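You operate a simulated robot arm through the tools that you are given. There is no shell and no other tool.

Carry out the task below with a simulated robot arm. There is one attempt and no reset: what you move stays moved.

## Task
Swap the grey foot pads for blue ones of each trainer's size.
Fine: leave the grey ones on the care table.

Only the result counts: the job must be done as asked and must still hold three seconds after the hand-in. Knocking over, shifting, dropping, spilling or breaking anything else fails it.

## Robot
A 7-joint arm with a two-finger parallel gripper, fixed in place. Base frame: the origin is at the foot of the arm, x ahead of it, y to its left, z up. Units: cm, rad, N and s.
Its first joint turns from -2.897 to 2.897 rad. Payload 4.4 kg.
Tool frame: the origin (TCP) lies between the finger pads and is the grasp point; the fingertips stand 2.3 cm ahead of it; z points along the fingers, y is the line along which they close. The gripper opens to 9.4 cm. The fingers are 3.8 cm wide and 1 cm thick; the gripper's body (5.4 by 9.6 cm) begins 3.9 cm behind the TCP.
Orientation is that of the tool frame in the base frame, as a unit quaternion [x, y, z, w]. With the fingers straight down and closing along the base's y, the tool's x points along the base's -x, its y along +y and its z along -z.

## Interface
- The arm moves only by the tool apply_moves. Its argument "rows" is a list of rows, each a list of 7 numbers: the shift along the base's x, y, z in cm, then the turn, a rotation vector about the base's x, y, z in rad, then the finger opening in cm, from 0 to 9.4. In form: [[dx, dy, dz, ax, ay, az, grip], ...]. A call has 1 to 20 rows; each row is the pose to reach, as a shift and turn from the pose commanded when the call began. A row lasts 0.2 s, in which the tool goes at most 5 cm and 0.15 rad; a call with a longer step from one row to the next is refused whole, and so is a gripper value outside its range. A pose out of reach is approached as far as the arm can. The call stops where the force on the tool passes 40 N (or 10 N more than at its start, if that is more) or the arm is blocked; 0.2 s more then pass. The fingers move at their own pace (about 7.2 cm/s each) and stop on an object; they squeeze with about 21 N. The grip force told is the motor's: it shows also when the fingers shut on nothing. Time passes only in rows, and 0.2 s behind the last, so rows that repeat a pose let the fingers close. The reply holds the time, the measured pose of the TCP, the force on the tool along the base axes, the opening and the grip force, in the units named above and with some noise, with the torque about the TCP (base axes, N m) and any sound that the robot's microphone picked up.
- Cameras (640 x 400 px; columns grow to the right, rows downward): "scene" is fixed at [4.94, -50.13, 164.17]; the picture's right is [0.62, -0.78, 0.00], its down [-0.44, -0.35, -0.83] and it looks along [0.65, 0.51, -0.56] (base axes); focal length 326 px, centre (320, 200). "wrist" rides on the gripper at [8.6, 1.6, -7.4] in the tool frame; the picture's right is [-0.18, 0.98, 0.00], its down [-0.58, -0.11, -0.81] and it looks along [-0.79, -0.15, 0.59] (tool axes); focal length 243 px, centre (320, 200). There is no depth. A picture from a camera that has moved, and an enlarged one, comes with that camera's place and axes in the base frame and with its lens.
- grab_frame(camera): a new picture of that camera. It takes no simulated time.
- enlarge(camera, box): a new picture of the part [left, top, right, bottom] of that camera's present view, enlarged. It takes no simulated time.
- finish_job(): hands the job in; it is judged then, once.

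Nothing tells you positions but the pictures and the camera data. Unless the task says otherwise, let go and move clear before handing in.

The tools are called after "Request:" as a command line: name --pt "numbers of a row" for each row, then --argument value for the rest, lists and objects as JSON in quotes. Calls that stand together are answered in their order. apply_moves: Moves the arm, as the interface text tells. Its arguments: {"type":"object","properties":{"rows":{"type":"array","items":{"type":"array","items":{"type":"number"}}}},"required":["rows"]} The other tools are called the same way: grab_frame (camera) takes a picture; enlarge (camera, box) takes an enlarged picture of a part of a camera's view; finish_job () hands the job in.

At the start:

```text
t: 0.0
eef_pos: [47.11, 41.74, 127.38]
ee_rot: [-0.001, 1.0, 0.0, -0.001]
force: [-0.2, -0.7, -0.1]
torque: [0.02, 0.0, 0.01]
gripper_width: 9.4
grip_force: 0.0
```

scene: 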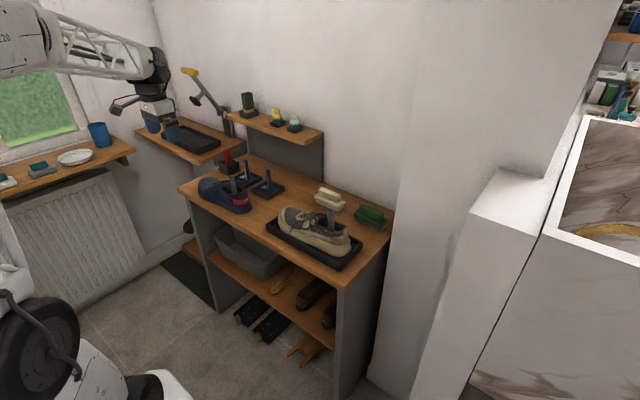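
wrist: 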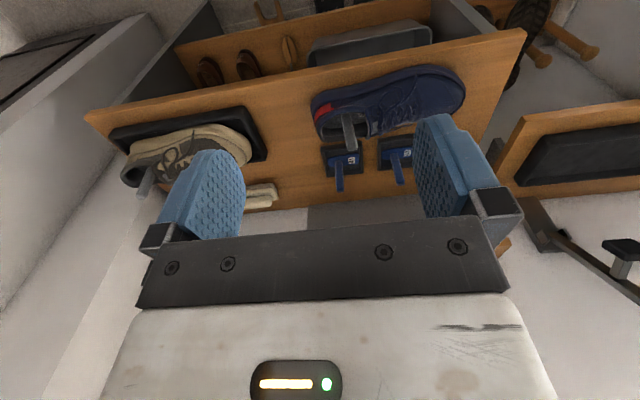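

I see a care table with a blue trainer and a beige trainer, each with a grey pad post sticking out, and two blue pads nearby. I'll enlarge the pictures to understand the details before moving.

Request:
enlarge --camera "scene" --box '[170, 130, 410, 280]'

Request:
enlarge --camera "scene" --box '[180, 150, 300, 225]'

Request:
enlarge --camera "scene" --box '[260, 180, 400, 270]'

Request:
enlarge --camera "wrist" --box '[280, 50, 480, 200]'

Request:
enlarge --camera "wrist" --box '[90, 80, 290, 220]'

```text
2.67 times, centred on (290, 205) of scene
camera zoom: at [4.94, -50.13, 164.17], right [0.62, -0.78, 0.0], down [-0.44, -0.35, -0.83], along [0.65, 0.51, -0.56], focal length 870 px, centre (400, 187)
```

zoom: 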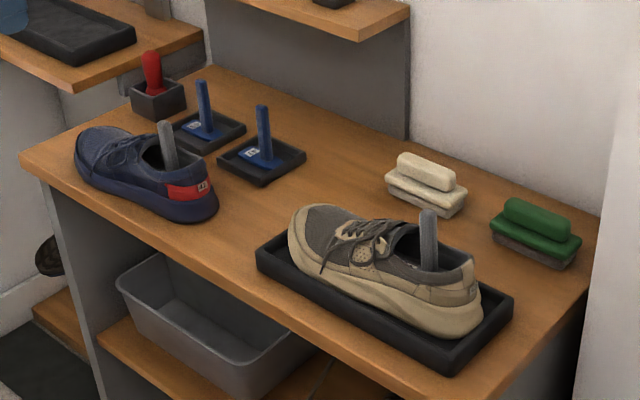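

```text
5.33 times, centred on (240, 188) of scene
camera zoom: at [4.94, -50.13, 164.17], right [0.62, -0.78, 0.0], down [-0.44, -0.35, -0.83], along [0.65, 0.51, -0.56], focal length 1740 px, centre (747, 267)
```

zoom: 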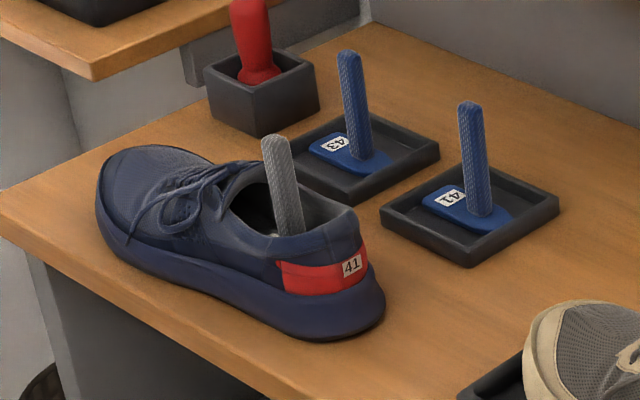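

```text
4.44 times, centred on (330, 225) of scene
camera zoom: at [4.94, -50.13, 164.17], right [0.62, -0.78, 0.0], down [-0.44, -0.35, -0.83], along [0.65, 0.51, -0.56], focal length 1450 px, centre (276, 89)
```

zoom: 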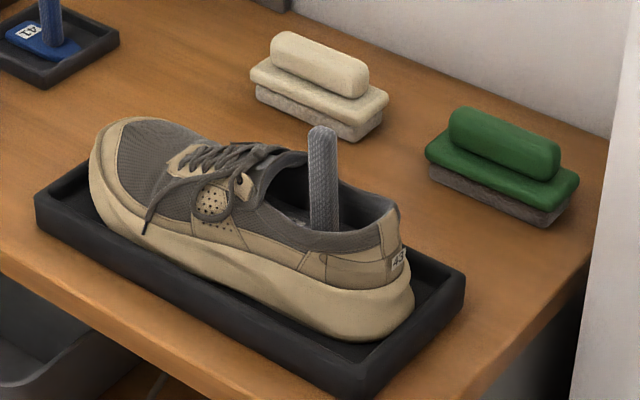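

```text
2.67 times, centred on (380, 125) of wrist
camera zoom: at [38.56, 43.43, 134.74], right [0.18, 0.98, 0.0], down [0.58, -0.11, 0.81], along [0.79, -0.15, -0.59], focal length 647 px, centre (160, 400)
```

zoom: 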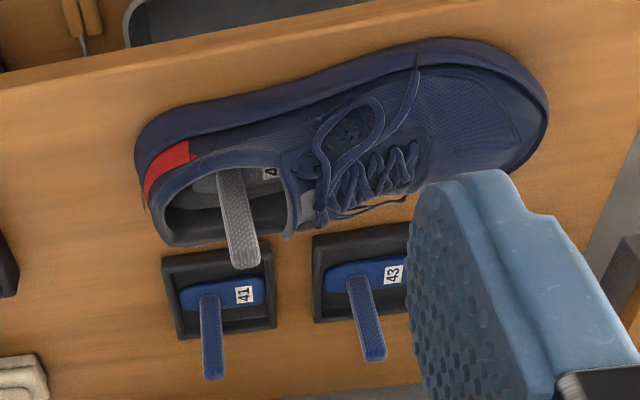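

```text
2.86 times, centred on (190, 150) of wrist
camera zoom: at [38.56, 43.43, 134.74], right [0.18, 0.98, 0.0], down [0.58, -0.11, 0.81], along [0.79, -0.15, -0.59], focal length 693 px, centre (691, 343)
```

zoom: 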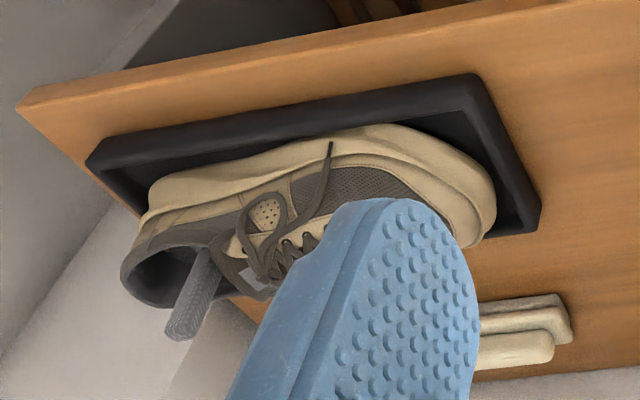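

The navy trainer's heel tag reads 41 and the beige one's looks like 43, and the two blue pads in small trays look like 41 and 43. I'll zoom in further on the labels, and on the other surfaces in case other blue pads are there.

Request:
enlarge --camera "scene" --box '[325, 215, 365, 245]'

Request:
enlarge --camera "scene" --box '[232, 165, 292, 205]'

Request:
enlarge --camera "scene" --box '[0, 100, 140, 200]'

Request:
enlarge --camera "scene" --box '[120, 60, 330, 200]'

Request:
enlarge --camera "wrist" --box '[310, 110, 430, 200]'

Request:
enlarge --camera "wrist" --box '[100, 100, 220, 220]'

```text
13.33 times, centred on (345, 230) of scene
camera zoom: at [4.94, -50.13, 164.17], right [0.62, -0.78, 0.0], down [-0.44, -0.35, -0.83], along [0.65, 0.51, -0.56], focal length 4349 px, centre (-13, -200)
```

zoom: 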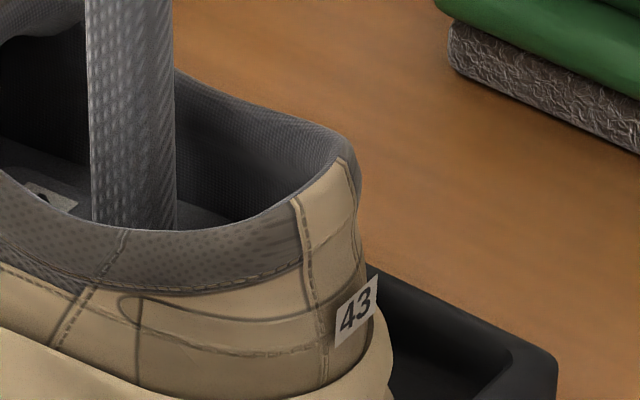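

```text
10.00 times, centred on (262, 185) of scene
camera zoom: at [4.94, -50.13, 164.17], right [0.62, -0.78, 0.0], down [-0.44, -0.35, -0.83], along [0.65, 0.51, -0.56], focal length 3262 px, centre (900, 350)
```

zoom: 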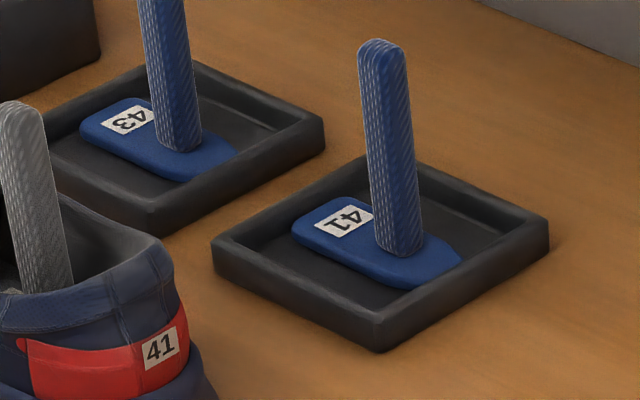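

```text
4.00 times, centred on (70, 150) of scene
camera zoom: at [4.94, -50.13, 164.17], right [0.62, -0.78, 0.0], down [-0.44, -0.35, -0.83], along [0.65, 0.51, -0.56], focal length 1305 px, centre (1320, 400)
```

zoom: 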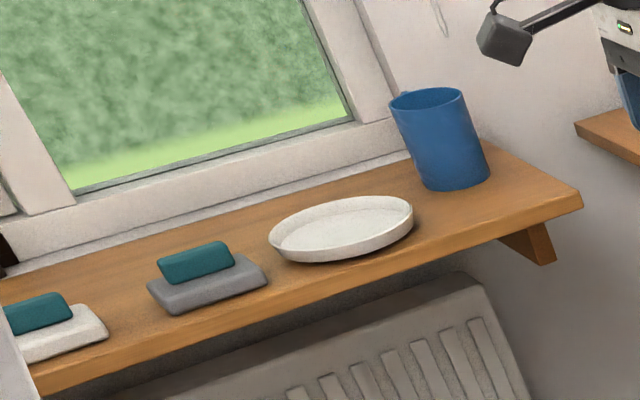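

```text
2.86 times, centred on (225, 130) of scene
camera zoom: at [4.94, -50.13, 164.17], right [0.62, -0.78, 0.0], down [-0.44, -0.35, -0.83], along [0.65, 0.51, -0.56], focal length 932 px, centre (591, 400)
```

zoom: 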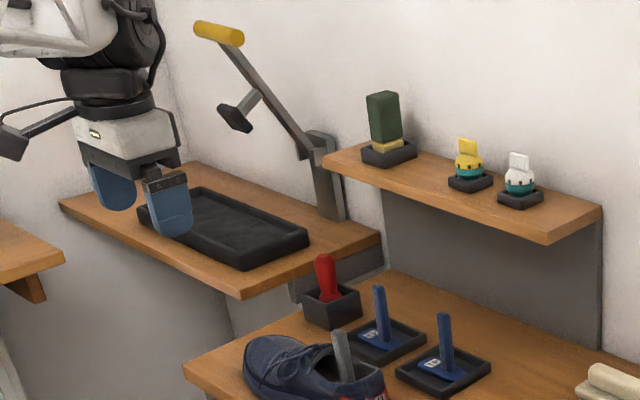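

```text
4.44 times, centred on (370, 155) of wrist
camera zoom: at [38.56, 43.43, 134.74], right [0.18, 0.98, 0.0], down [0.58, -0.11, 0.81], along [0.79, -0.15, -0.59], focal length 1078 px, centre (98, 400)
```

zoom: 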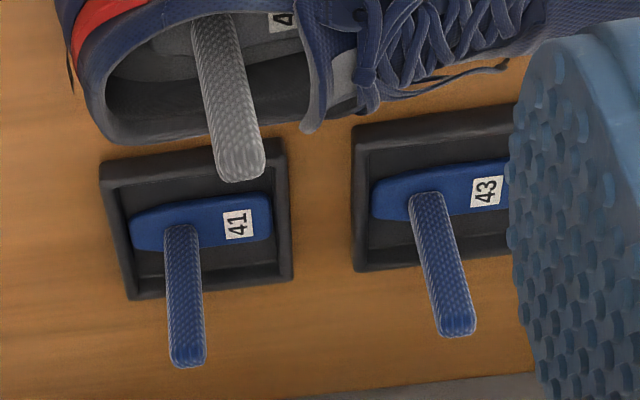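

```text
3.33 times, centred on (160, 160) of wrist
camera zoom: at [38.56, 43.43, 134.74], right [0.18, 0.98, 0.0], down [0.58, -0.11, 0.81], along [0.79, -0.15, -0.59], focal length 809 px, centre (853, 333)
```

zoom: 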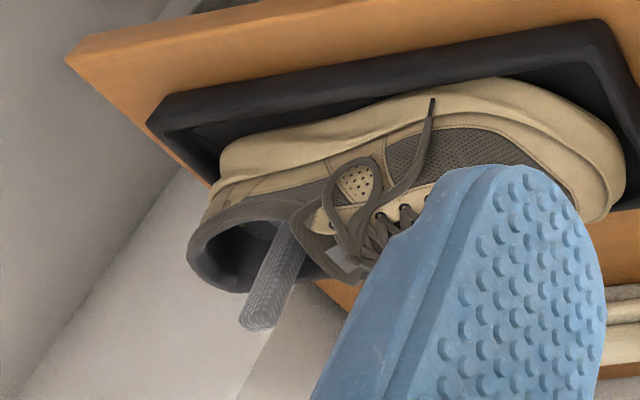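

Both labels are confirmed: navy is 41, beige is 43, and each blue pad with a post sits in a small tray, labels toward +y, the same way as in the shoes. By triangulation the table top is at z≈88. The grey post tops are near (69, 43.6, 101.5) and (72, -1, 104), and the blue ones near (84, 40, 99) and (84, 53.7, 99). I'll move closer to get more accurate positions.

Request:
apply_moves --pt "2 0 -3 0 0 0 6" --pt "4 0 -6 0 0 0 6" --pt "6 0 -9 0 0 0 6" --pt "8 0 -12 0 0 0 6" --pt "8 0 -12 0 0 0 6"

Request:
grab_frame --camera "wrist"

Request:
grab_frame --camera "scene"

```text
t: 1.2
eef_pos: [55.49, 41.96, 115.58]
ee_rot: [0.0, 1.0, 0.0, 0.0]
force: [-0.2, 0.1, -0.6]
torque: [0.02, -0.01, 0.03]
gripper_width: 5.99
grip_force: 0.2
```

```text
taken
camera wrist: at [46.83, 43.66, 122.97], right [0.18, 0.98, 0.0], down [0.58, -0.11, 0.81], along [0.79, -0.15, -0.59], focal length 243 px, centre (320, 200)
```

wrist: 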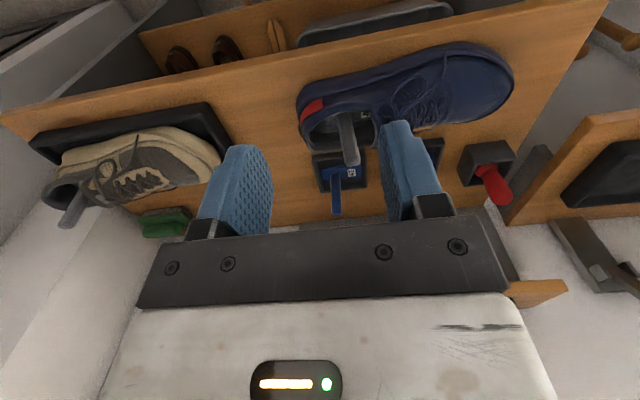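

```text
taken
```

scene: 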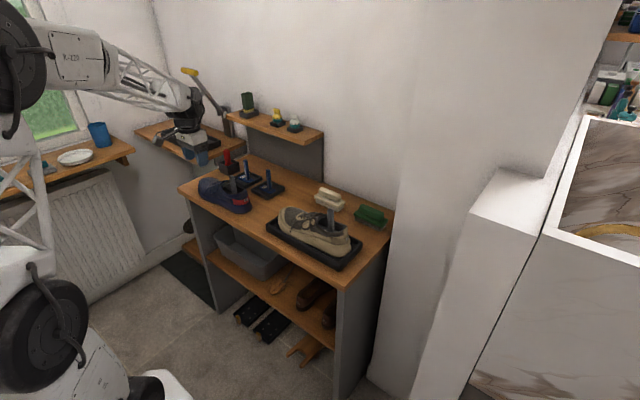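

The arm moved as commanded and I now have a second viewpoint. I'll zoom in on the navy post and the blue 41 pad from here to triangulate them.

Request:
enlarge --camera "wrist" --box '[280, 90, 400, 220]'

Request:
enlarge --camera "wrist" --box '[270, 30, 530, 180]'

Request:
enlarge --camera "wrist" --box '[20, 90, 250, 240]'

Request:
enlarge --camera "scene" --box '[190, 140, 300, 220]'

```text
3.08 times, centred on (340, 155) of wrist
camera zoom: at [46.83, 43.66, 122.97], right [0.18, 0.98, 0.0], down [0.58, -0.11, 0.81], along [0.79, -0.15, -0.59], focal length 746 px, centre (258, 338)
```

zoom: 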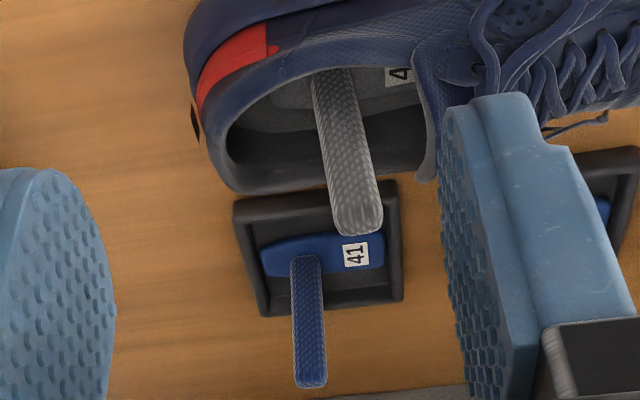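

```text
2.46 times, centred on (400, 105) of wrist
camera zoom: at [46.83, 43.66, 122.97], right [0.18, 0.98, 0.0], down [0.58, -0.11, 0.81], along [0.79, -0.15, -0.59], focal length 597 px, centre (123, 434)
```

zoom: 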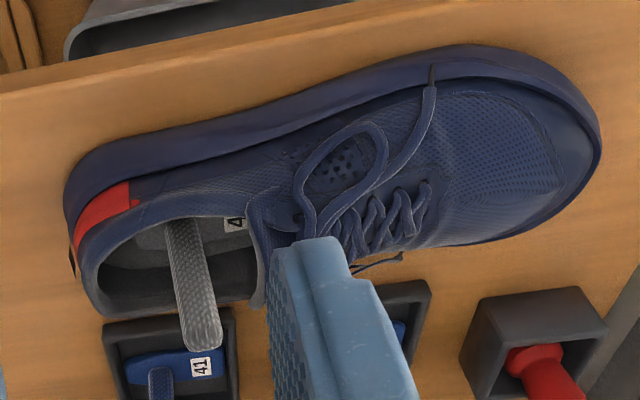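

```text
2.67 times, centred on (135, 165) of wrist
camera zoom: at [46.83, 43.66, 122.97], right [0.18, 0.98, 0.0], down [0.58, -0.11, 0.81], along [0.79, -0.15, -0.59], focal length 647 px, centre (813, 293)
```

zoom: 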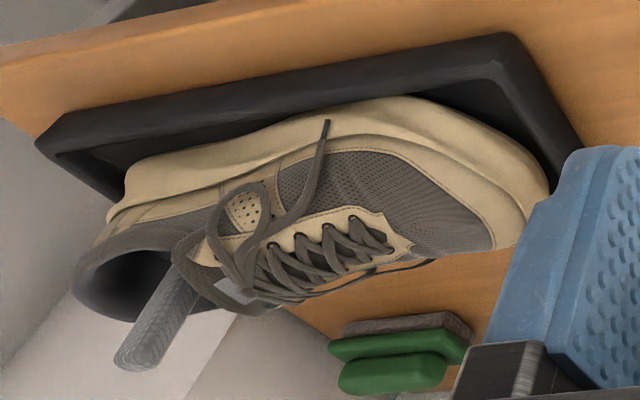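

```text
5.00 times, centred on (245, 180) of scene
camera zoom: at [4.94, -50.13, 164.17], right [0.62, -0.78, 0.0], down [-0.44, -0.35, -0.83], along [0.65, 0.51, -0.56], focal length 1631 px, centre (695, 300)
```

zoom: 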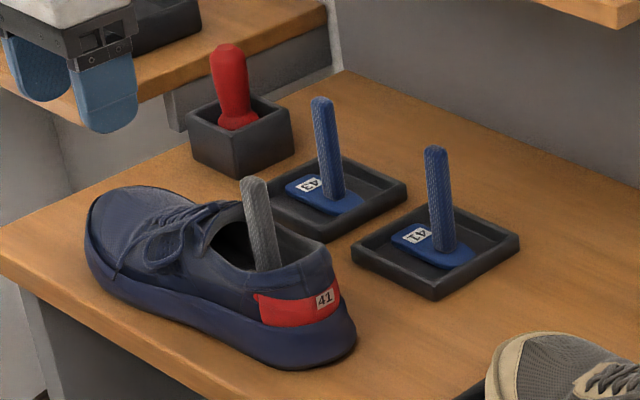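

Positions agree to within about half a centimetre: the navy grey post is near (68.7, 43.7), top z≈101.5, and the shoe axis runs close to +y. I want to see how the pad sits under the tongue, so I'll zoom into the opening of each trainer.

Request:
enlarge --camera "wrist" --box '[300, 95, 370, 145]'

Request:
enlarge --camera "scene" --box '[215, 165, 265, 215]'

Request:
enlarge --camera "scene" --box '[300, 200, 360, 240]'

```text
8.00 times, centred on (335, 120) of wrist
camera zoom: at [46.83, 43.66, 122.97], right [0.18, 0.98, 0.0], down [0.58, -0.11, 0.81], along [0.79, -0.15, -0.59], focal length 1941 px, centre (200, 840)
```

zoom: 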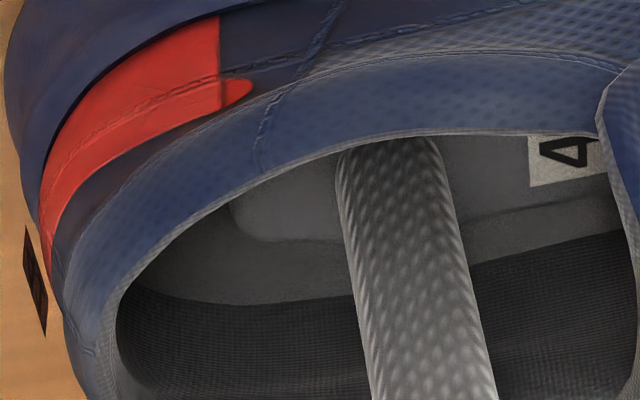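

```text
8.00 times, centred on (240, 190) of scene
camera zoom: at [4.94, -50.13, 164.17], right [0.62, -0.78, 0.0], down [-0.44, -0.35, -0.83], along [0.65, 0.51, -0.56], focal length 2609 px, centre (960, 280)
```

zoom: 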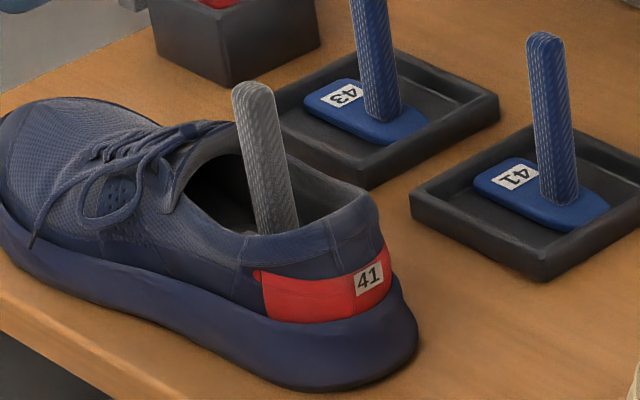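

```text
10.00 times, centred on (330, 220) of scene
camera zoom: at [4.94, -50.13, 164.17], right [0.62, -0.78, 0.0], down [-0.44, -0.35, -0.83], along [0.65, 0.51, -0.56], focal length 3262 px, centre (220, 0)
```

zoom: 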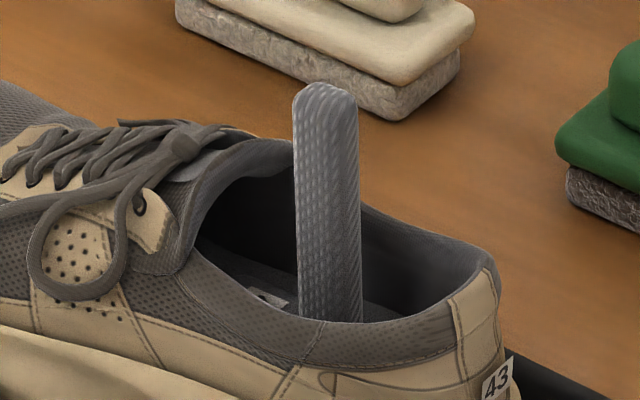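

The pad in the navy shoe reaches forward under the tongue edge, so I want a steeper view of the opening before pulling anything. I'll tilt the wrist camera down over the navy trainer, staying well above the post.

Request:
apply_moves --pt "1.5 0.7 -1 0 0.1 0 9.4" --pt "3 1.4 -2 0 0.2 0 9.4" --pt "4.5 2.1 -3 0 0.3 0 9.4" --pt "6 2.8 -4 0 0.4 0 9.4" --pt "7.5 3.3 -5 0 0.5 0 9.4" --pt "7.5 3.3 -5 0 0.5 0 9.4"

Request:
grab_frame --camera "wrist"

Request:
grab_frame --camera "scene"

```text
t: 2.6
eef_pos: [62.6, 45.0, 110.13]
ee_rot: [0.0, 0.969, 0.0, -0.247]
force: [0.6, 0.1, 0.6]
torque: [0.02, -0.06, 0.02]
gripper_width: 9.39
grip_force: 0.1
```

```text
taken
camera wrist: at [58.63, 46.68, 120.84], right [0.16, 0.98, -0.09], down [0.9, -0.11, 0.43], along [0.41, -0.15, -0.9], focal length 243 px, centre (320, 200)
```

wrist: 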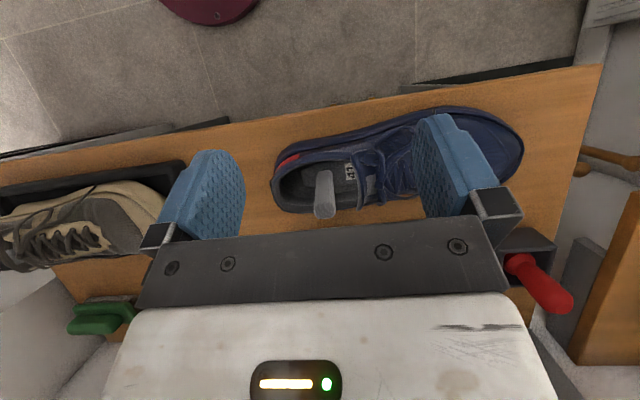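

```text
taken
```

scene: 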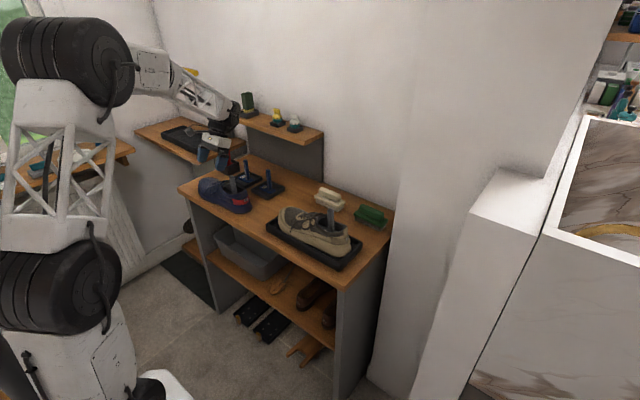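

Request:
enlarge --camera "wrist" --box '[265, 110, 425, 225]'

Request:
enlarge --camera "wrist" --box '[270, 135, 390, 225]'

Request:
enlarge --camera "scene" --box '[180, 80, 340, 200]'

```text
3.48 times, centred on (345, 168) of wrist
camera zoom: at [58.63, 46.68, 120.84], right [0.16, 0.98, -0.09], down [0.9, -0.11, 0.43], along [0.41, -0.15, -0.9], focal length 844 px, centre (233, 313)
```

zoom: 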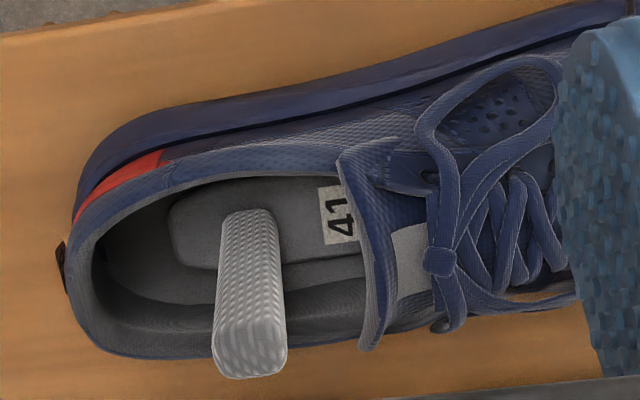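

```text
4.44 times, centred on (330, 180) of wrist
camera zoom: at [58.63, 46.68, 120.84], right [0.16, 0.98, -0.09], down [0.9, -0.11, 0.43], along [0.41, -0.15, -0.9], focal length 1078 px, centre (276, 289)
```

zoom: 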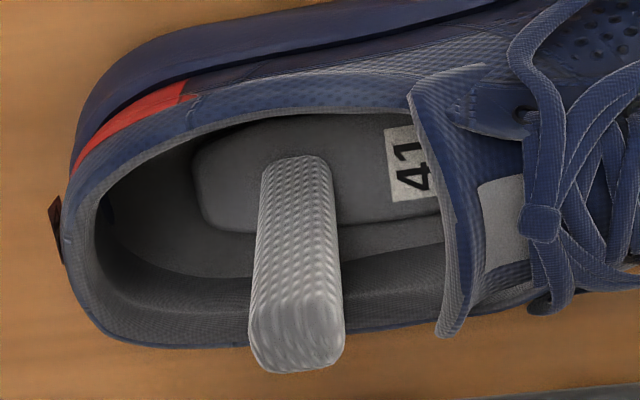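

```text
3.33 times, centred on (260, 140) of scene
camera zoom: at [4.94, -50.13, 164.17], right [0.62, -0.78, 0.0], down [-0.44, -0.35, -0.83], along [0.65, 0.51, -0.56], focal length 1087 px, centre (520, 400)
```

zoom: 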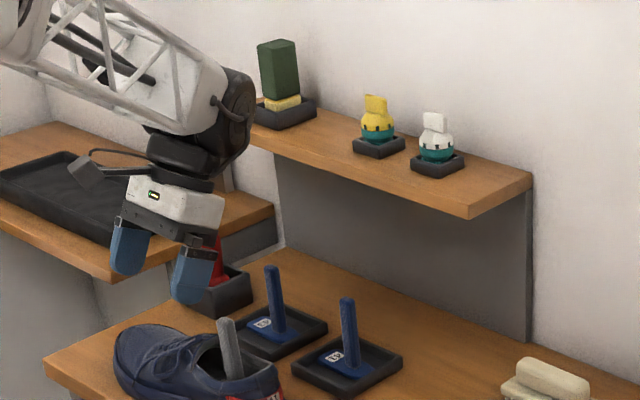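

I can now see the opening clearly: it spans y≈38.5–46.7, and the pad's toe end reaches y≈48 under the tongue. So I'll extract it heel-first by tilting the heel up, sliding back, then lifting, and I'll insert the blue one by the reverse path. Next I'll hover over the navy post with the tool vertical.

Request:
apply_moves --pt "1.2 -0.3 0 0 -0.1 0 6" --pt "2.4 -0.6 -0.3 0 -0.2 0 5" --pt "3.6 -1.0 -0.8 0 -0.3 0 5" --pt "5.0 -1.4 -1.4 0 -0.4 0 5" --pt "6.2 -1.6 -2.0 0 -0.5 0 5" --pt "6.2 -1.6 -2.0 0 -0.5 0 5"

Request:
grab_frame --camera "wrist"

Request:
enlarge --camera "scene" --box '[185, 110, 305, 225]'

```text
t: 4.0
eef_pos: [68.94, 43.48, 108.38]
ee_rot: [-0.001, 1.0, 0.0, 0.001]
force: [-0.2, -0.1, 0.9]
torque: [0.02, 0.02, 0.0]
gripper_width: 5.0
grip_force: 0.0
```

```text
taken
camera wrist: at [60.29, 45.05, 115.81], right [0.18, 0.98, 0.0], down [0.58, -0.11, 0.81], along [0.79, -0.15, -0.59], focal length 243 px, centre (320, 200)
```

wrist: 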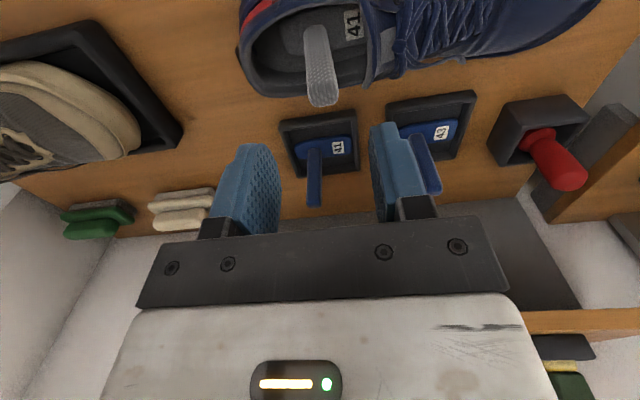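

```text
3.48 times, centred on (245, 168) of scene
camera zoom: at [4.94, -50.13, 164.17], right [0.62, -0.78, 0.0], down [-0.44, -0.35, -0.83], along [0.65, 0.51, -0.56], focal length 1134 px, centre (581, 313)
```

zoom: 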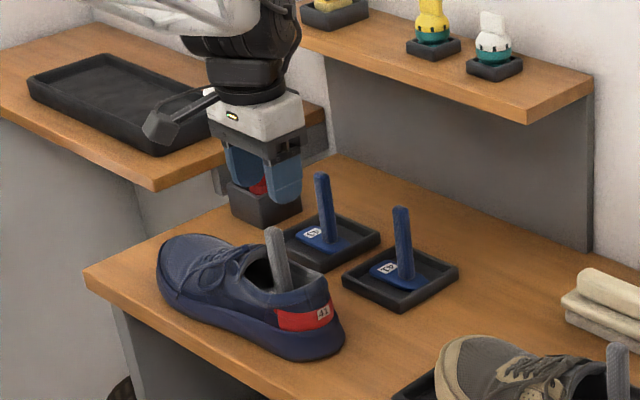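

The post looks nearly centred under the gripper in both views. I'll zoom to check the alignment before descending.

Request:
enlarge --camera "wrist" --box '[240, 0, 400, 110]'

Request:
enlarge --camera "wrist" --box '[0, 100, 240, 250]'

Request:
enlarge --camera "wrist" --box '[270, 90, 480, 220]'

```text
3.64 times, centred on (320, 55) of wrist
camera zoom: at [60.29, 45.05, 115.81], right [0.18, 0.98, 0.0], down [0.58, -0.11, 0.81], along [0.79, -0.15, -0.59], focal length 882 px, centre (320, 727)
```

zoom: 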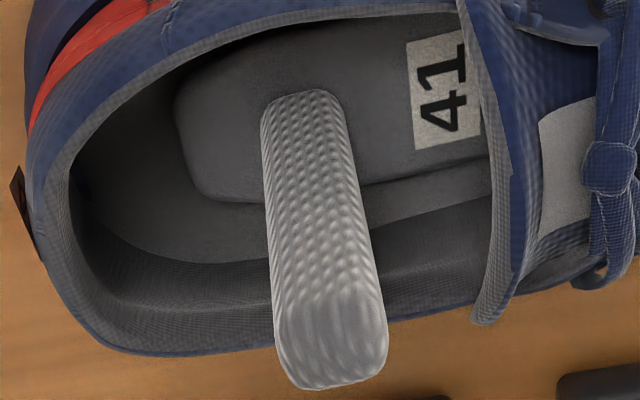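

```text
2.67 times, centred on (120, 175) of wrist
camera zoom: at [60.29, 45.05, 115.81], right [0.18, 0.98, 0.0], down [0.58, -0.11, 0.81], along [0.79, -0.15, -0.59], focal length 647 px, centre (853, 267)
```

zoom: 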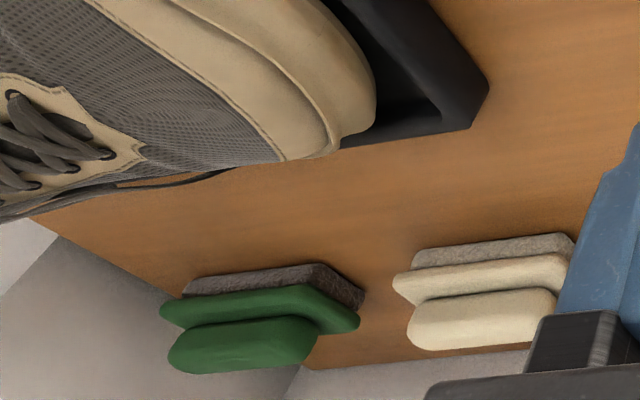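

```text
3.05 times, centred on (375, 155) of wrist
camera zoom: at [60.29, 45.05, 115.81], right [0.18, 0.98, 0.0], down [0.58, -0.11, 0.81], along [0.79, -0.15, -0.59], focal length 739 px, centre (152, 337)
```

zoom: 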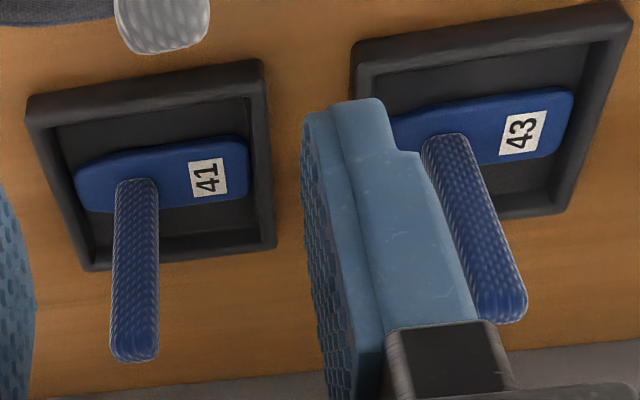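

The post is about 0.2 cm toward +y of the tool axis and about 1.9 cm wide. I'll descend with a 3.8 cm opening to TCP z≈100.8 and close on it.

Request:
apply_moves --pt "0 0.2 -2 0 0 0 3.8" --pt "0 0.2 -4 0 0 0 3.8" --pt "0 0.2 -5.5 0 0 0 3.8" --pt "0 0.2 -6.8 0 0 0 3.8" --pt "0 0.2 -7.5 0 0 0 3.8" --pt "0 0.2 -7.5 0 0 0 3.8"

Request:
grab_frame --camera "wrist"

Request:
enlarge --camera "scene" --box '[195, 130, 275, 220]'

```text
t: 5.4
eef_pos: [68.81, 43.81, 100.92]
ee_rot: [0.0, 1.0, 0.0, 0.0]
force: [-0.3, -0.1, 0.5]
torque: [-0.03, 0.01, 0.01]
gripper_width: 3.82
grip_force: 0.1
```

```text
taken
camera wrist: at [60.22, 45.47, 108.36], right [0.18, 0.98, 0.0], down [0.58, -0.11, 0.81], along [0.79, -0.15, -0.59], focal length 243 px, centre (320, 200)
```

wrist: 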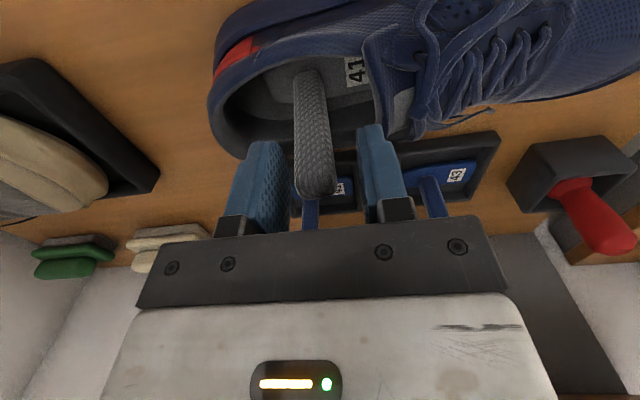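

```text
4.44 times, centred on (235, 175) of scene
camera zoom: at [4.94, -50.13, 164.17], right [0.62, -0.78, 0.0], down [-0.44, -0.35, -0.83], along [0.65, 0.51, -0.56], focal length 1450 px, centre (698, 311)
```

zoom: 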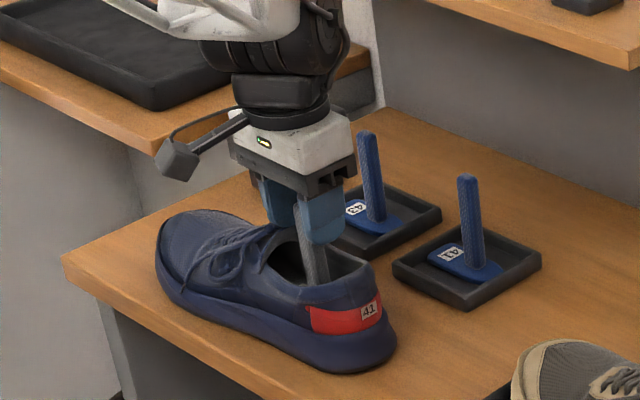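

The post is between the fingers, about 0.15 cm toward -y of centre. I'll recentre and close.

Request:
apply_moves --pt "0 -0.15 0 0 0 0 3.6" --pt "0 -0.15 0 0 0 0 2.4" --pt "0 -0.15 0 0 0 0 1.0" --pt "0 -0.15 0 0 0 0 0.5" --pt "0 -0.15 0 0 0 0 0.5"

Request:
grab_frame --camera "wrist"

```text
t: 6.6
eef_pos: [68.93, 43.51, 101.02]
ee_rot: [0.0, 1.0, 0.0, 0.001]
force: [0.3, -2.9, 9.1]
torque: [-0.54, -0.04, 0.04]
gripper_width: 1.98
grip_force: 21.1
```

```text
taken
camera wrist: at [60.25, 45.25, 108.4], right [0.18, 0.98, 0.0], down [0.58, -0.11, 0.81], along [0.79, -0.15, -0.59], focal length 243 px, centre (320, 200)
```

wrist: 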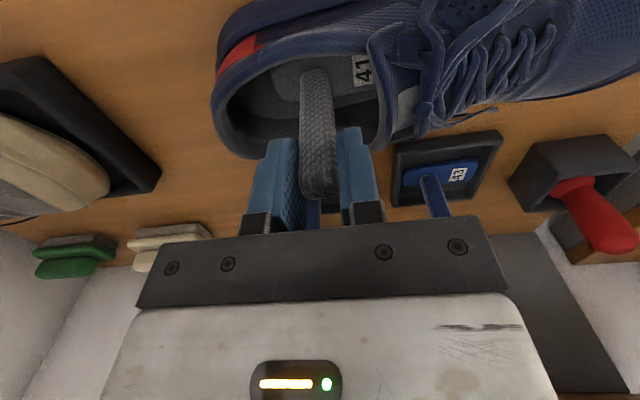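

The grey 41 pad is gripped (width 1.98, grip force 21 N). I'll lift it 1 cm, then begin tilting the heel up while keeping the pad inside the opening, watching the force.

Request:
apply_moves --pt "0 0 0.5 0 0 0 0.5" --pt "0 0 1.0 0 0 0 0.5" --pt "0 0.45 1.2 -0.075 0 0 0.5" --pt "0 0.9 1.4 -0.15 0 0 0.5" --pt "0 1.4 1.6 -0.225 0 0 0.5" --pt "0 1.9 1.8 -0.3 0 0 0.5"

Request:
grab_frame --camera "wrist"

Request:
enlarge --camera "scene" --box '[195, 130, 275, 220]'

```text
t: 8.0
eef_pos: [68.81, 45.27, 102.7]
ee_rot: [0.0, 0.989, -0.149, 0.0]
force: [0.5, 0.0, 0.0]
torque: [-0.01, -0.02, 0.01]
gripper_width: 1.92
grip_force: 20.4
```

```text
taken
camera wrist: at [60.25, 49.22, 109.24], right [0.18, 0.94, -0.29], down [0.58, 0.14, 0.8], along [0.79, -0.32, -0.52], focal length 243 px, centre (320, 200)
```

wrist: 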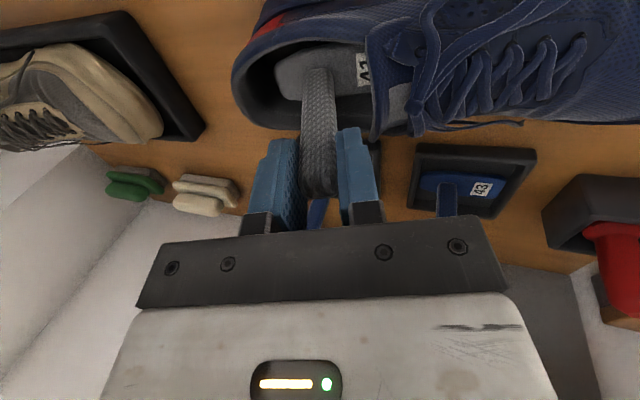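

```text
4.44 times, centred on (235, 175) of scene
camera zoom: at [4.94, -50.13, 164.17], right [0.62, -0.78, 0.0], down [-0.44, -0.35, -0.83], along [0.65, 0.51, -0.56], focal length 1450 px, centre (698, 311)
```

zoom: 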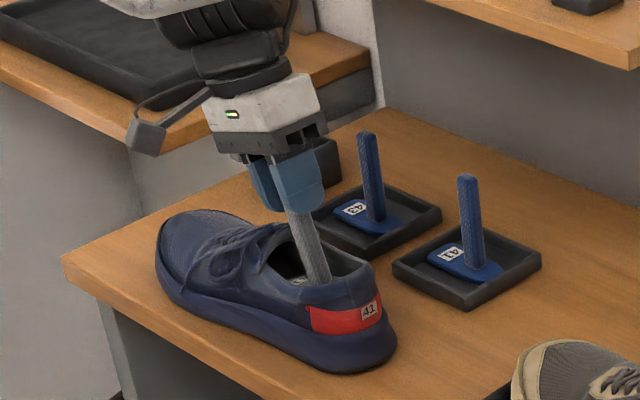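

There is no contact force and the heel end is rising freely. I'll continue the tilt to 0.6 rad and then start the straight lift.

Request:
apply_moves --pt "0 0.6 0.2 -0.075 0 0 0.5" --pt "0 1.2 0.4 -0.15 0 0 0.5" --pt "0 1.75 0.6 -0.225 0 0 0.5" --pt "0 2.3 0.8 -0.3 0 0 0.5" --pt "0 2.3 1.3 -0.3 0 0 0.5"

Request:
enlarge --camera "wrist" --box '[200, 0, 440, 200]'

Request:
enlarge --camera "scene" --box '[195, 130, 275, 220]'

```text
t: 9.2
eef_pos: [68.87, 47.69, 103.99]
ee_rot: [0.0, 0.955, -0.296, 0.0]
force: [0.1, 0.0, -1.1]
torque: [0.02, -0.03, 0.0]
gripper_width: 1.93
grip_force: 20.8
```

```text
2.00 times, centred on (320, 100) of wrist
camera zoom: at [60.25, 53.29, 109.1], right [0.18, 0.81, -0.56], down [0.58, 0.37, 0.73], along [0.79, -0.46, -0.4], focal length 485 px, centre (320, 400)
```

zoom: 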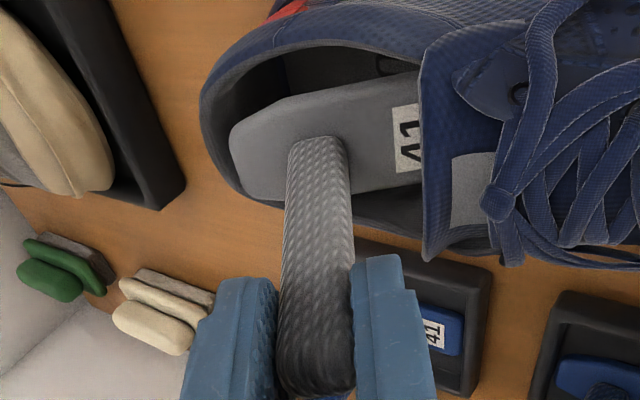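

```text
4.44 times, centred on (235, 175) of scene
camera zoom: at [4.94, -50.13, 164.17], right [0.62, -0.78, 0.0], down [-0.44, -0.35, -0.83], along [0.65, 0.51, -0.56], focal length 1450 px, centre (698, 311)
```

zoom: 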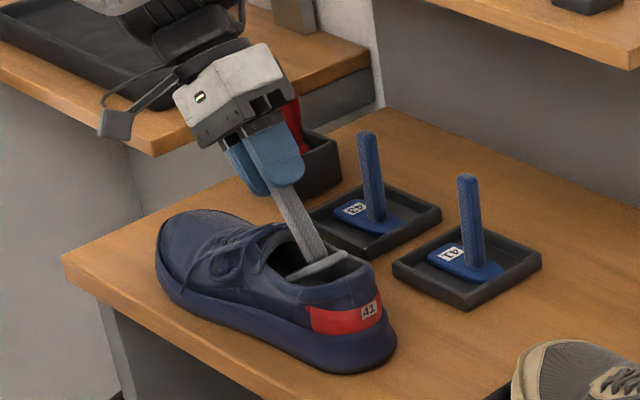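

The pad is tilted inside the opening with no contact force. I'll lift straight up and out.

Request:
apply_moves --pt "0 0 0.8 0 0 0 0.5" --pt "0 0 1.6 0 0 0 0.5" --pt "0 0 2.4 0 0 0 0.5" --pt "0 0 3.2 0 0 0 0.5" --pt "0 0 4.0 0 0 0 0.5"

Request:
enlarge --camera "wrist" --box '[200, 0, 440, 200]'

Request:
enlarge --camera "scene" --box '[195, 130, 275, 220]'

```text
t: 10.4
eef_pos: [68.89, 47.77, 107.81]
ee_rot: [0.0, 0.955, -0.296, 0.0]
force: [-0.5, -0.2, -0.1]
torque: [0.01, -0.02, 0.0]
gripper_width: 1.89
grip_force: 20.6
```

```text
2.00 times, centred on (320, 100) of wrist
camera zoom: at [60.3, 53.37, 113.05], right [0.18, 0.81, -0.56], down [0.58, 0.37, 0.73], along [0.79, -0.46, -0.4], focal length 485 px, centre (320, 400)
```

zoom: 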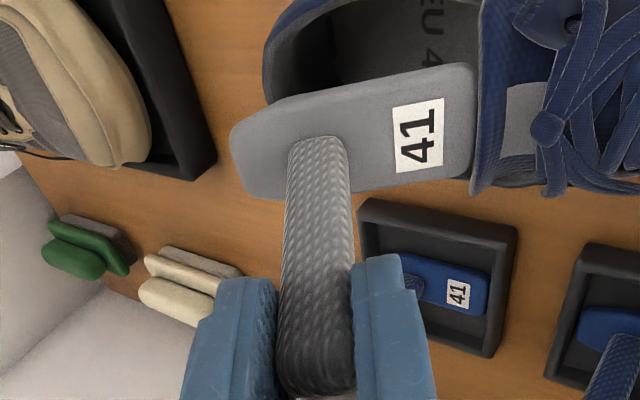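

```text
4.44 times, centred on (235, 175) of scene
camera zoom: at [4.94, -50.13, 164.17], right [0.62, -0.78, 0.0], down [-0.44, -0.35, -0.83], along [0.65, 0.51, -0.56], focal length 1450 px, centre (698, 311)
```

zoom: 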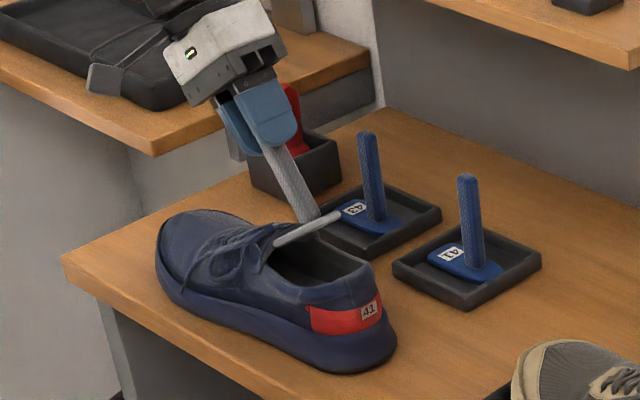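

The grey pad is almost clear of the shoe and the shoe hasn't moved. I'll lift higher, straighten the tool, and carry the pad over the free patch of table between the blue 41 tray and the white brush.

Request:
apply_moves --pt "0 0 1.7 0 0 0 0.5" --pt "0 0 3.4 0 0 0 0.5" --pt "0 -0.5 5 0 0 0 0.5" --pt "2 -2.5 5.5 0.13 0 0 0.5" --pt "4 -5.5 5.5 0.26 0 0 0.5" --pt "6.5 -8.5 5.5 0.39 0 0 0.5" --pt "9 -12 5.5 0.5 0 0 0.5" --pt "11.5 -15.5 5.5 0.6 0 0 0.5" --pt "13.7 -18.2 5.5 0.6 0 0 0.5" --pt "13.7 -18.2 5.5 0.6 0 0 0.5"

Request:
grab_frame --camera "wrist"

Request:
grab_frame --camera "scene"

Request:
enlarge --camera "scene" --box '[190, 100, 350, 220]'

```text
t: 12.6
eef_pos: [82.99, 29.38, 113.6]
ee_rot: [0.001, 1.0, 0.0, 0.0]
force: [-0.5, 0.1, -0.9]
torque: [-0.02, 0.0, -0.01]
gripper_width: 1.92
grip_force: 21.5
```

```text
taken
camera wrist: at [74.32, 31.03, 120.86], right [0.18, 0.98, 0.0], down [0.58, -0.11, 0.81], along [0.79, -0.15, -0.59], focal length 243 px, centre (320, 200)
```

wrist: 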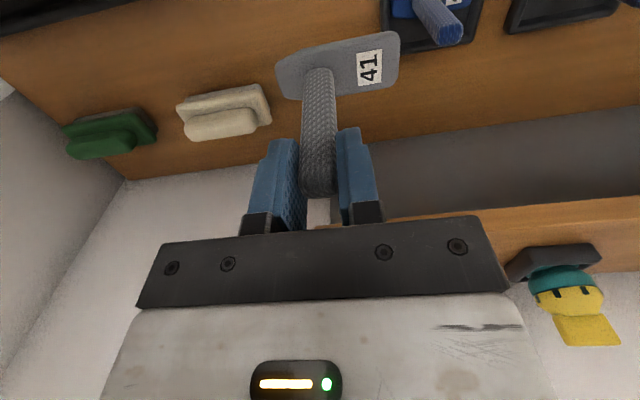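

```text
taken
```

scene: 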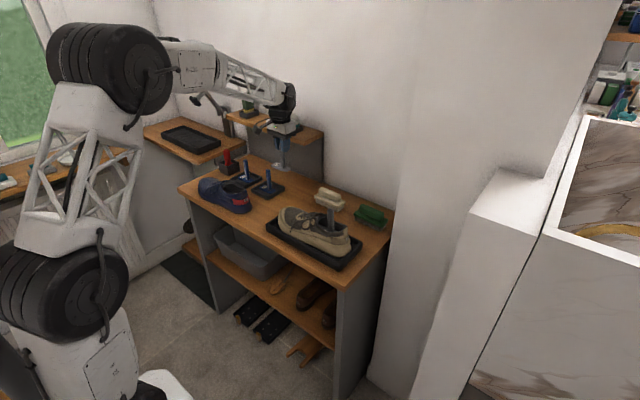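

```text
3.33 times, centred on (270, 160) of scene
camera zoom: at [4.94, -50.13, 164.17], right [0.62, -0.78, 0.0], down [-0.44, -0.35, -0.83], along [0.65, 0.51, -0.56], focal length 1087 px, centre (487, 333)
```

zoom: 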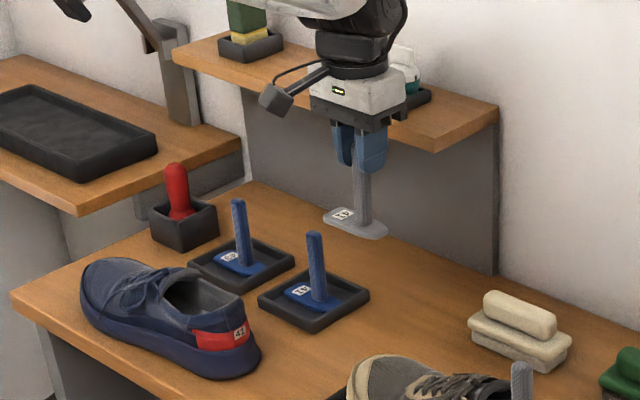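

The spot under the pad is clear table. I'll lower it to about 1.5 cm above the estimated contact height.

Request:
apply_moves --pt "0 -0.5 -3 0 0 0 0.5" --pt "0 -0.9 -6 0 0 0 0.5" --pt "0 -0.9 -9 0 0 0 0.5" --pt "0 -0.9 -11.5 0 0 0 0.5" --pt "0 -0.9 -13 0 0 0 0.5" --pt "0 -0.9 -13.4 0 0 0 0.5"

Request:
enlarge --camera "scene" --box '[220, 120, 340, 220]'

Request:
grab_frame --camera "wrist"

```text
t: 14.0
eef_pos: [82.56, 28.73, 100.01]
ee_rot: [0.0, 1.0, 0.0, 0.001]
force: [0.3, -0.2, 0.1]
torque: [0.01, -0.02, -0.01]
gripper_width: 1.91
grip_force: 20.7
```

```text
4.00 times, centred on (280, 170) of scene
camera zoom: at [4.94, -50.13, 164.17], right [0.62, -0.78, 0.0], down [-0.44, -0.35, -0.83], along [0.65, 0.51, -0.56], focal length 1305 px, centre (480, 320)
```

zoom: 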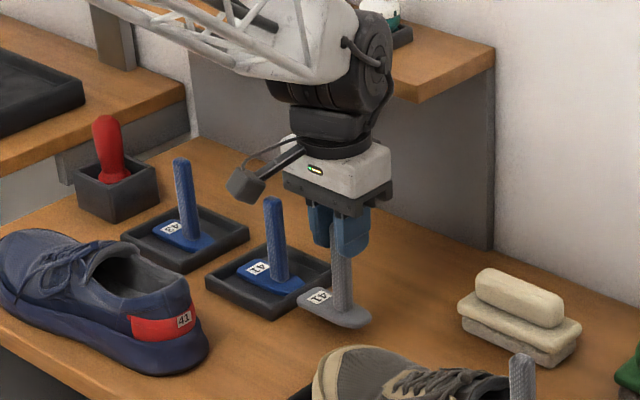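

```text
taken
camera wrist: at [73.98, 30.41, 107.43], right [0.18, 0.98, 0.0], down [0.58, -0.11, 0.81], along [0.79, -0.15, -0.59], focal length 243 px, centre (320, 200)
```

wrist: 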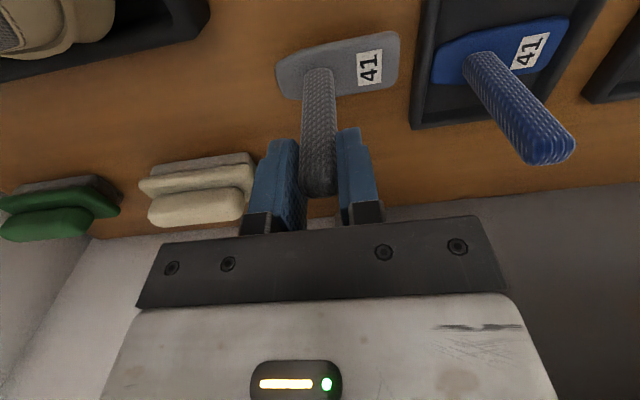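

The pad hangs level about 1.5 cm above the table, with clear space around it. I'll lower it gently until it touches.

Request:
apply_moves --pt "0 0 -0.4 0 0 0 0.5" --pt "0 0 -0.8 0 0 0 0.5" --pt "0 0 -1.0 0 0 0 0.5"

Request:
enlarge --camera "scene" --box '[270, 170, 320, 210]'

```text
t: 14.8
eef_pos: [82.6, 28.64, 99.11]
ee_rot: [0.001, 1.0, 0.0, 0.0]
force: [-0.5, 0.5, -0.4]
torque: [-0.02, -0.01, -0.02]
gripper_width: 1.92
grip_force: 20.8
```

```text
10.00 times, centred on (295, 190) of scene
camera zoom: at [4.94, -50.13, 164.17], right [0.62, -0.78, 0.0], down [-0.44, -0.35, -0.83], along [0.65, 0.51, -0.56], focal length 3262 px, centre (570, 300)
```

zoom: 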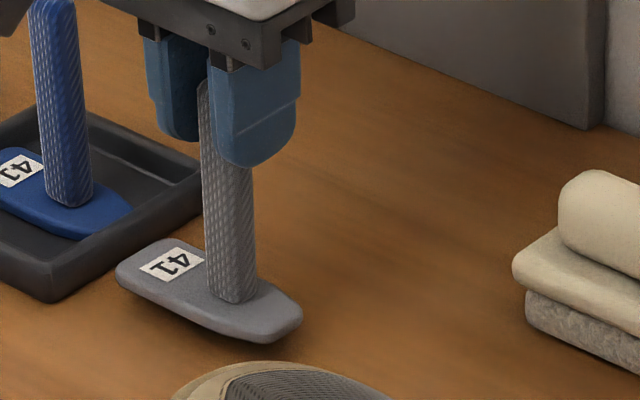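

There is still a small gap under the pad, so I'll keep lowering in small steps.

Request:
apply_moves --pt "0 0 -0.15 0 0 0 0.5" --pt "0 0 -0.3 0 0 0 0.5"

Request:
apply_moves --pt "0 0 -0.15 0 0 0 0.5" --pt "0 0 -0.25 0 0 0 0.5"

Request:
enlarge --camera "scene" --box '[270, 170, 320, 210]'

```text
t: 15.4
eef_pos: [82.45, 28.45, 98.67]
ee_rot: [0.0, 1.0, 0.0, 0.0]
force: [0.4, -0.1, -0.3]
torque: [0.02, 0.02, -0.02]
gripper_width: 1.94
grip_force: 20.8
```

```text
t: 16.0
eef_pos: [82.61, 28.6, 98.5]
ee_rot: [0.001, 1.0, 0.0, 0.0]
force: [0.0, -0.6, -0.5]
torque: [0.01, 0.02, 0.0]
gripper_width: 1.91
grip_force: 20.9
```

```text
10.00 times, centred on (295, 190) of scene
camera zoom: at [4.94, -50.13, 164.17], right [0.62, -0.78, 0.0], down [-0.44, -0.35, -0.83], along [0.65, 0.51, -0.56], focal length 3262 px, centre (570, 300)
```

zoom: 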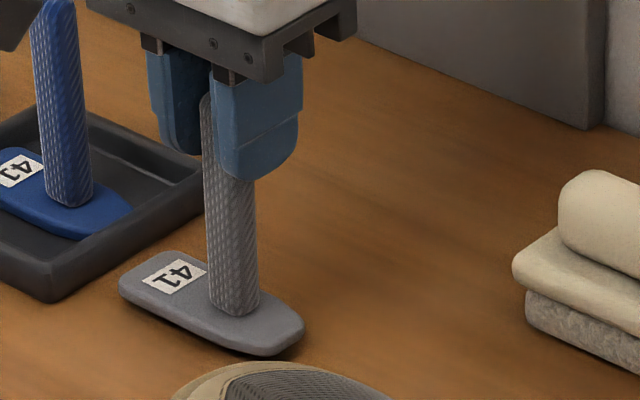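

It's nearly touching, so I'll continue in smaller steps while watching the vertical force.

Request:
apply_moves --pt "0 0 -0.1 0 0 0 0.5" --pt "0 0 -0.2 0 0 0 0.5"

Request:
apply_moves --pt "0 0 -0.1 0 0 0 0.5" --pt "0 0 -0.2 0 0 0 0.5"

Request:
enlarge --camera "scene" --box '[270, 170, 320, 210]'

```text
t: 16.6
eef_pos: [82.74, 28.59, 98.2]
ee_rot: [0.0, 1.0, 0.0, 0.0]
force: [-0.2, 0.2, -1.1]
torque: [0.01, 0.0, 0.0]
gripper_width: 1.91
grip_force: 20.7
```

```text
t: 17.2
eef_pos: [82.58, 28.71, 98.06]
ee_rot: [0.0, 1.0, -0.001, 0.0]
force: [0.2, -0.8, 1.4]
torque: [0.0, -0.03, 0.03]
gripper_width: 1.93
grip_force: 20.7
```

```text
10.00 times, centred on (295, 190) of scene
camera zoom: at [4.94, -50.13, 164.17], right [0.62, -0.78, 0.0], down [-0.44, -0.35, -0.83], along [0.65, 0.51, -0.56], focal length 3262 px, centre (570, 300)
```

zoom: 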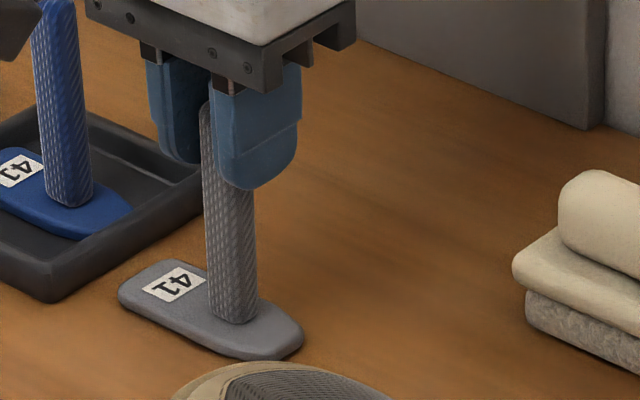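

The force is starting to rise, which suggests contact. One more 0.1 cm to confirm.

Request:
apply_moves --pt "0 0 -0.1 0 0 0 0.5" --pt "0 0 -0.1 0 0 0 0.5"

```text
t: 17.8
eef_pos: [82.69, 28.66, 98.04]
ee_rot: [0.0, 1.0, 0.0, 0.0]
force: [-0.7, -1.3, 2.3]
torque: [0.01, 0.03, 0.01]
gripper_width: 1.92
grip_force: 21.3
```

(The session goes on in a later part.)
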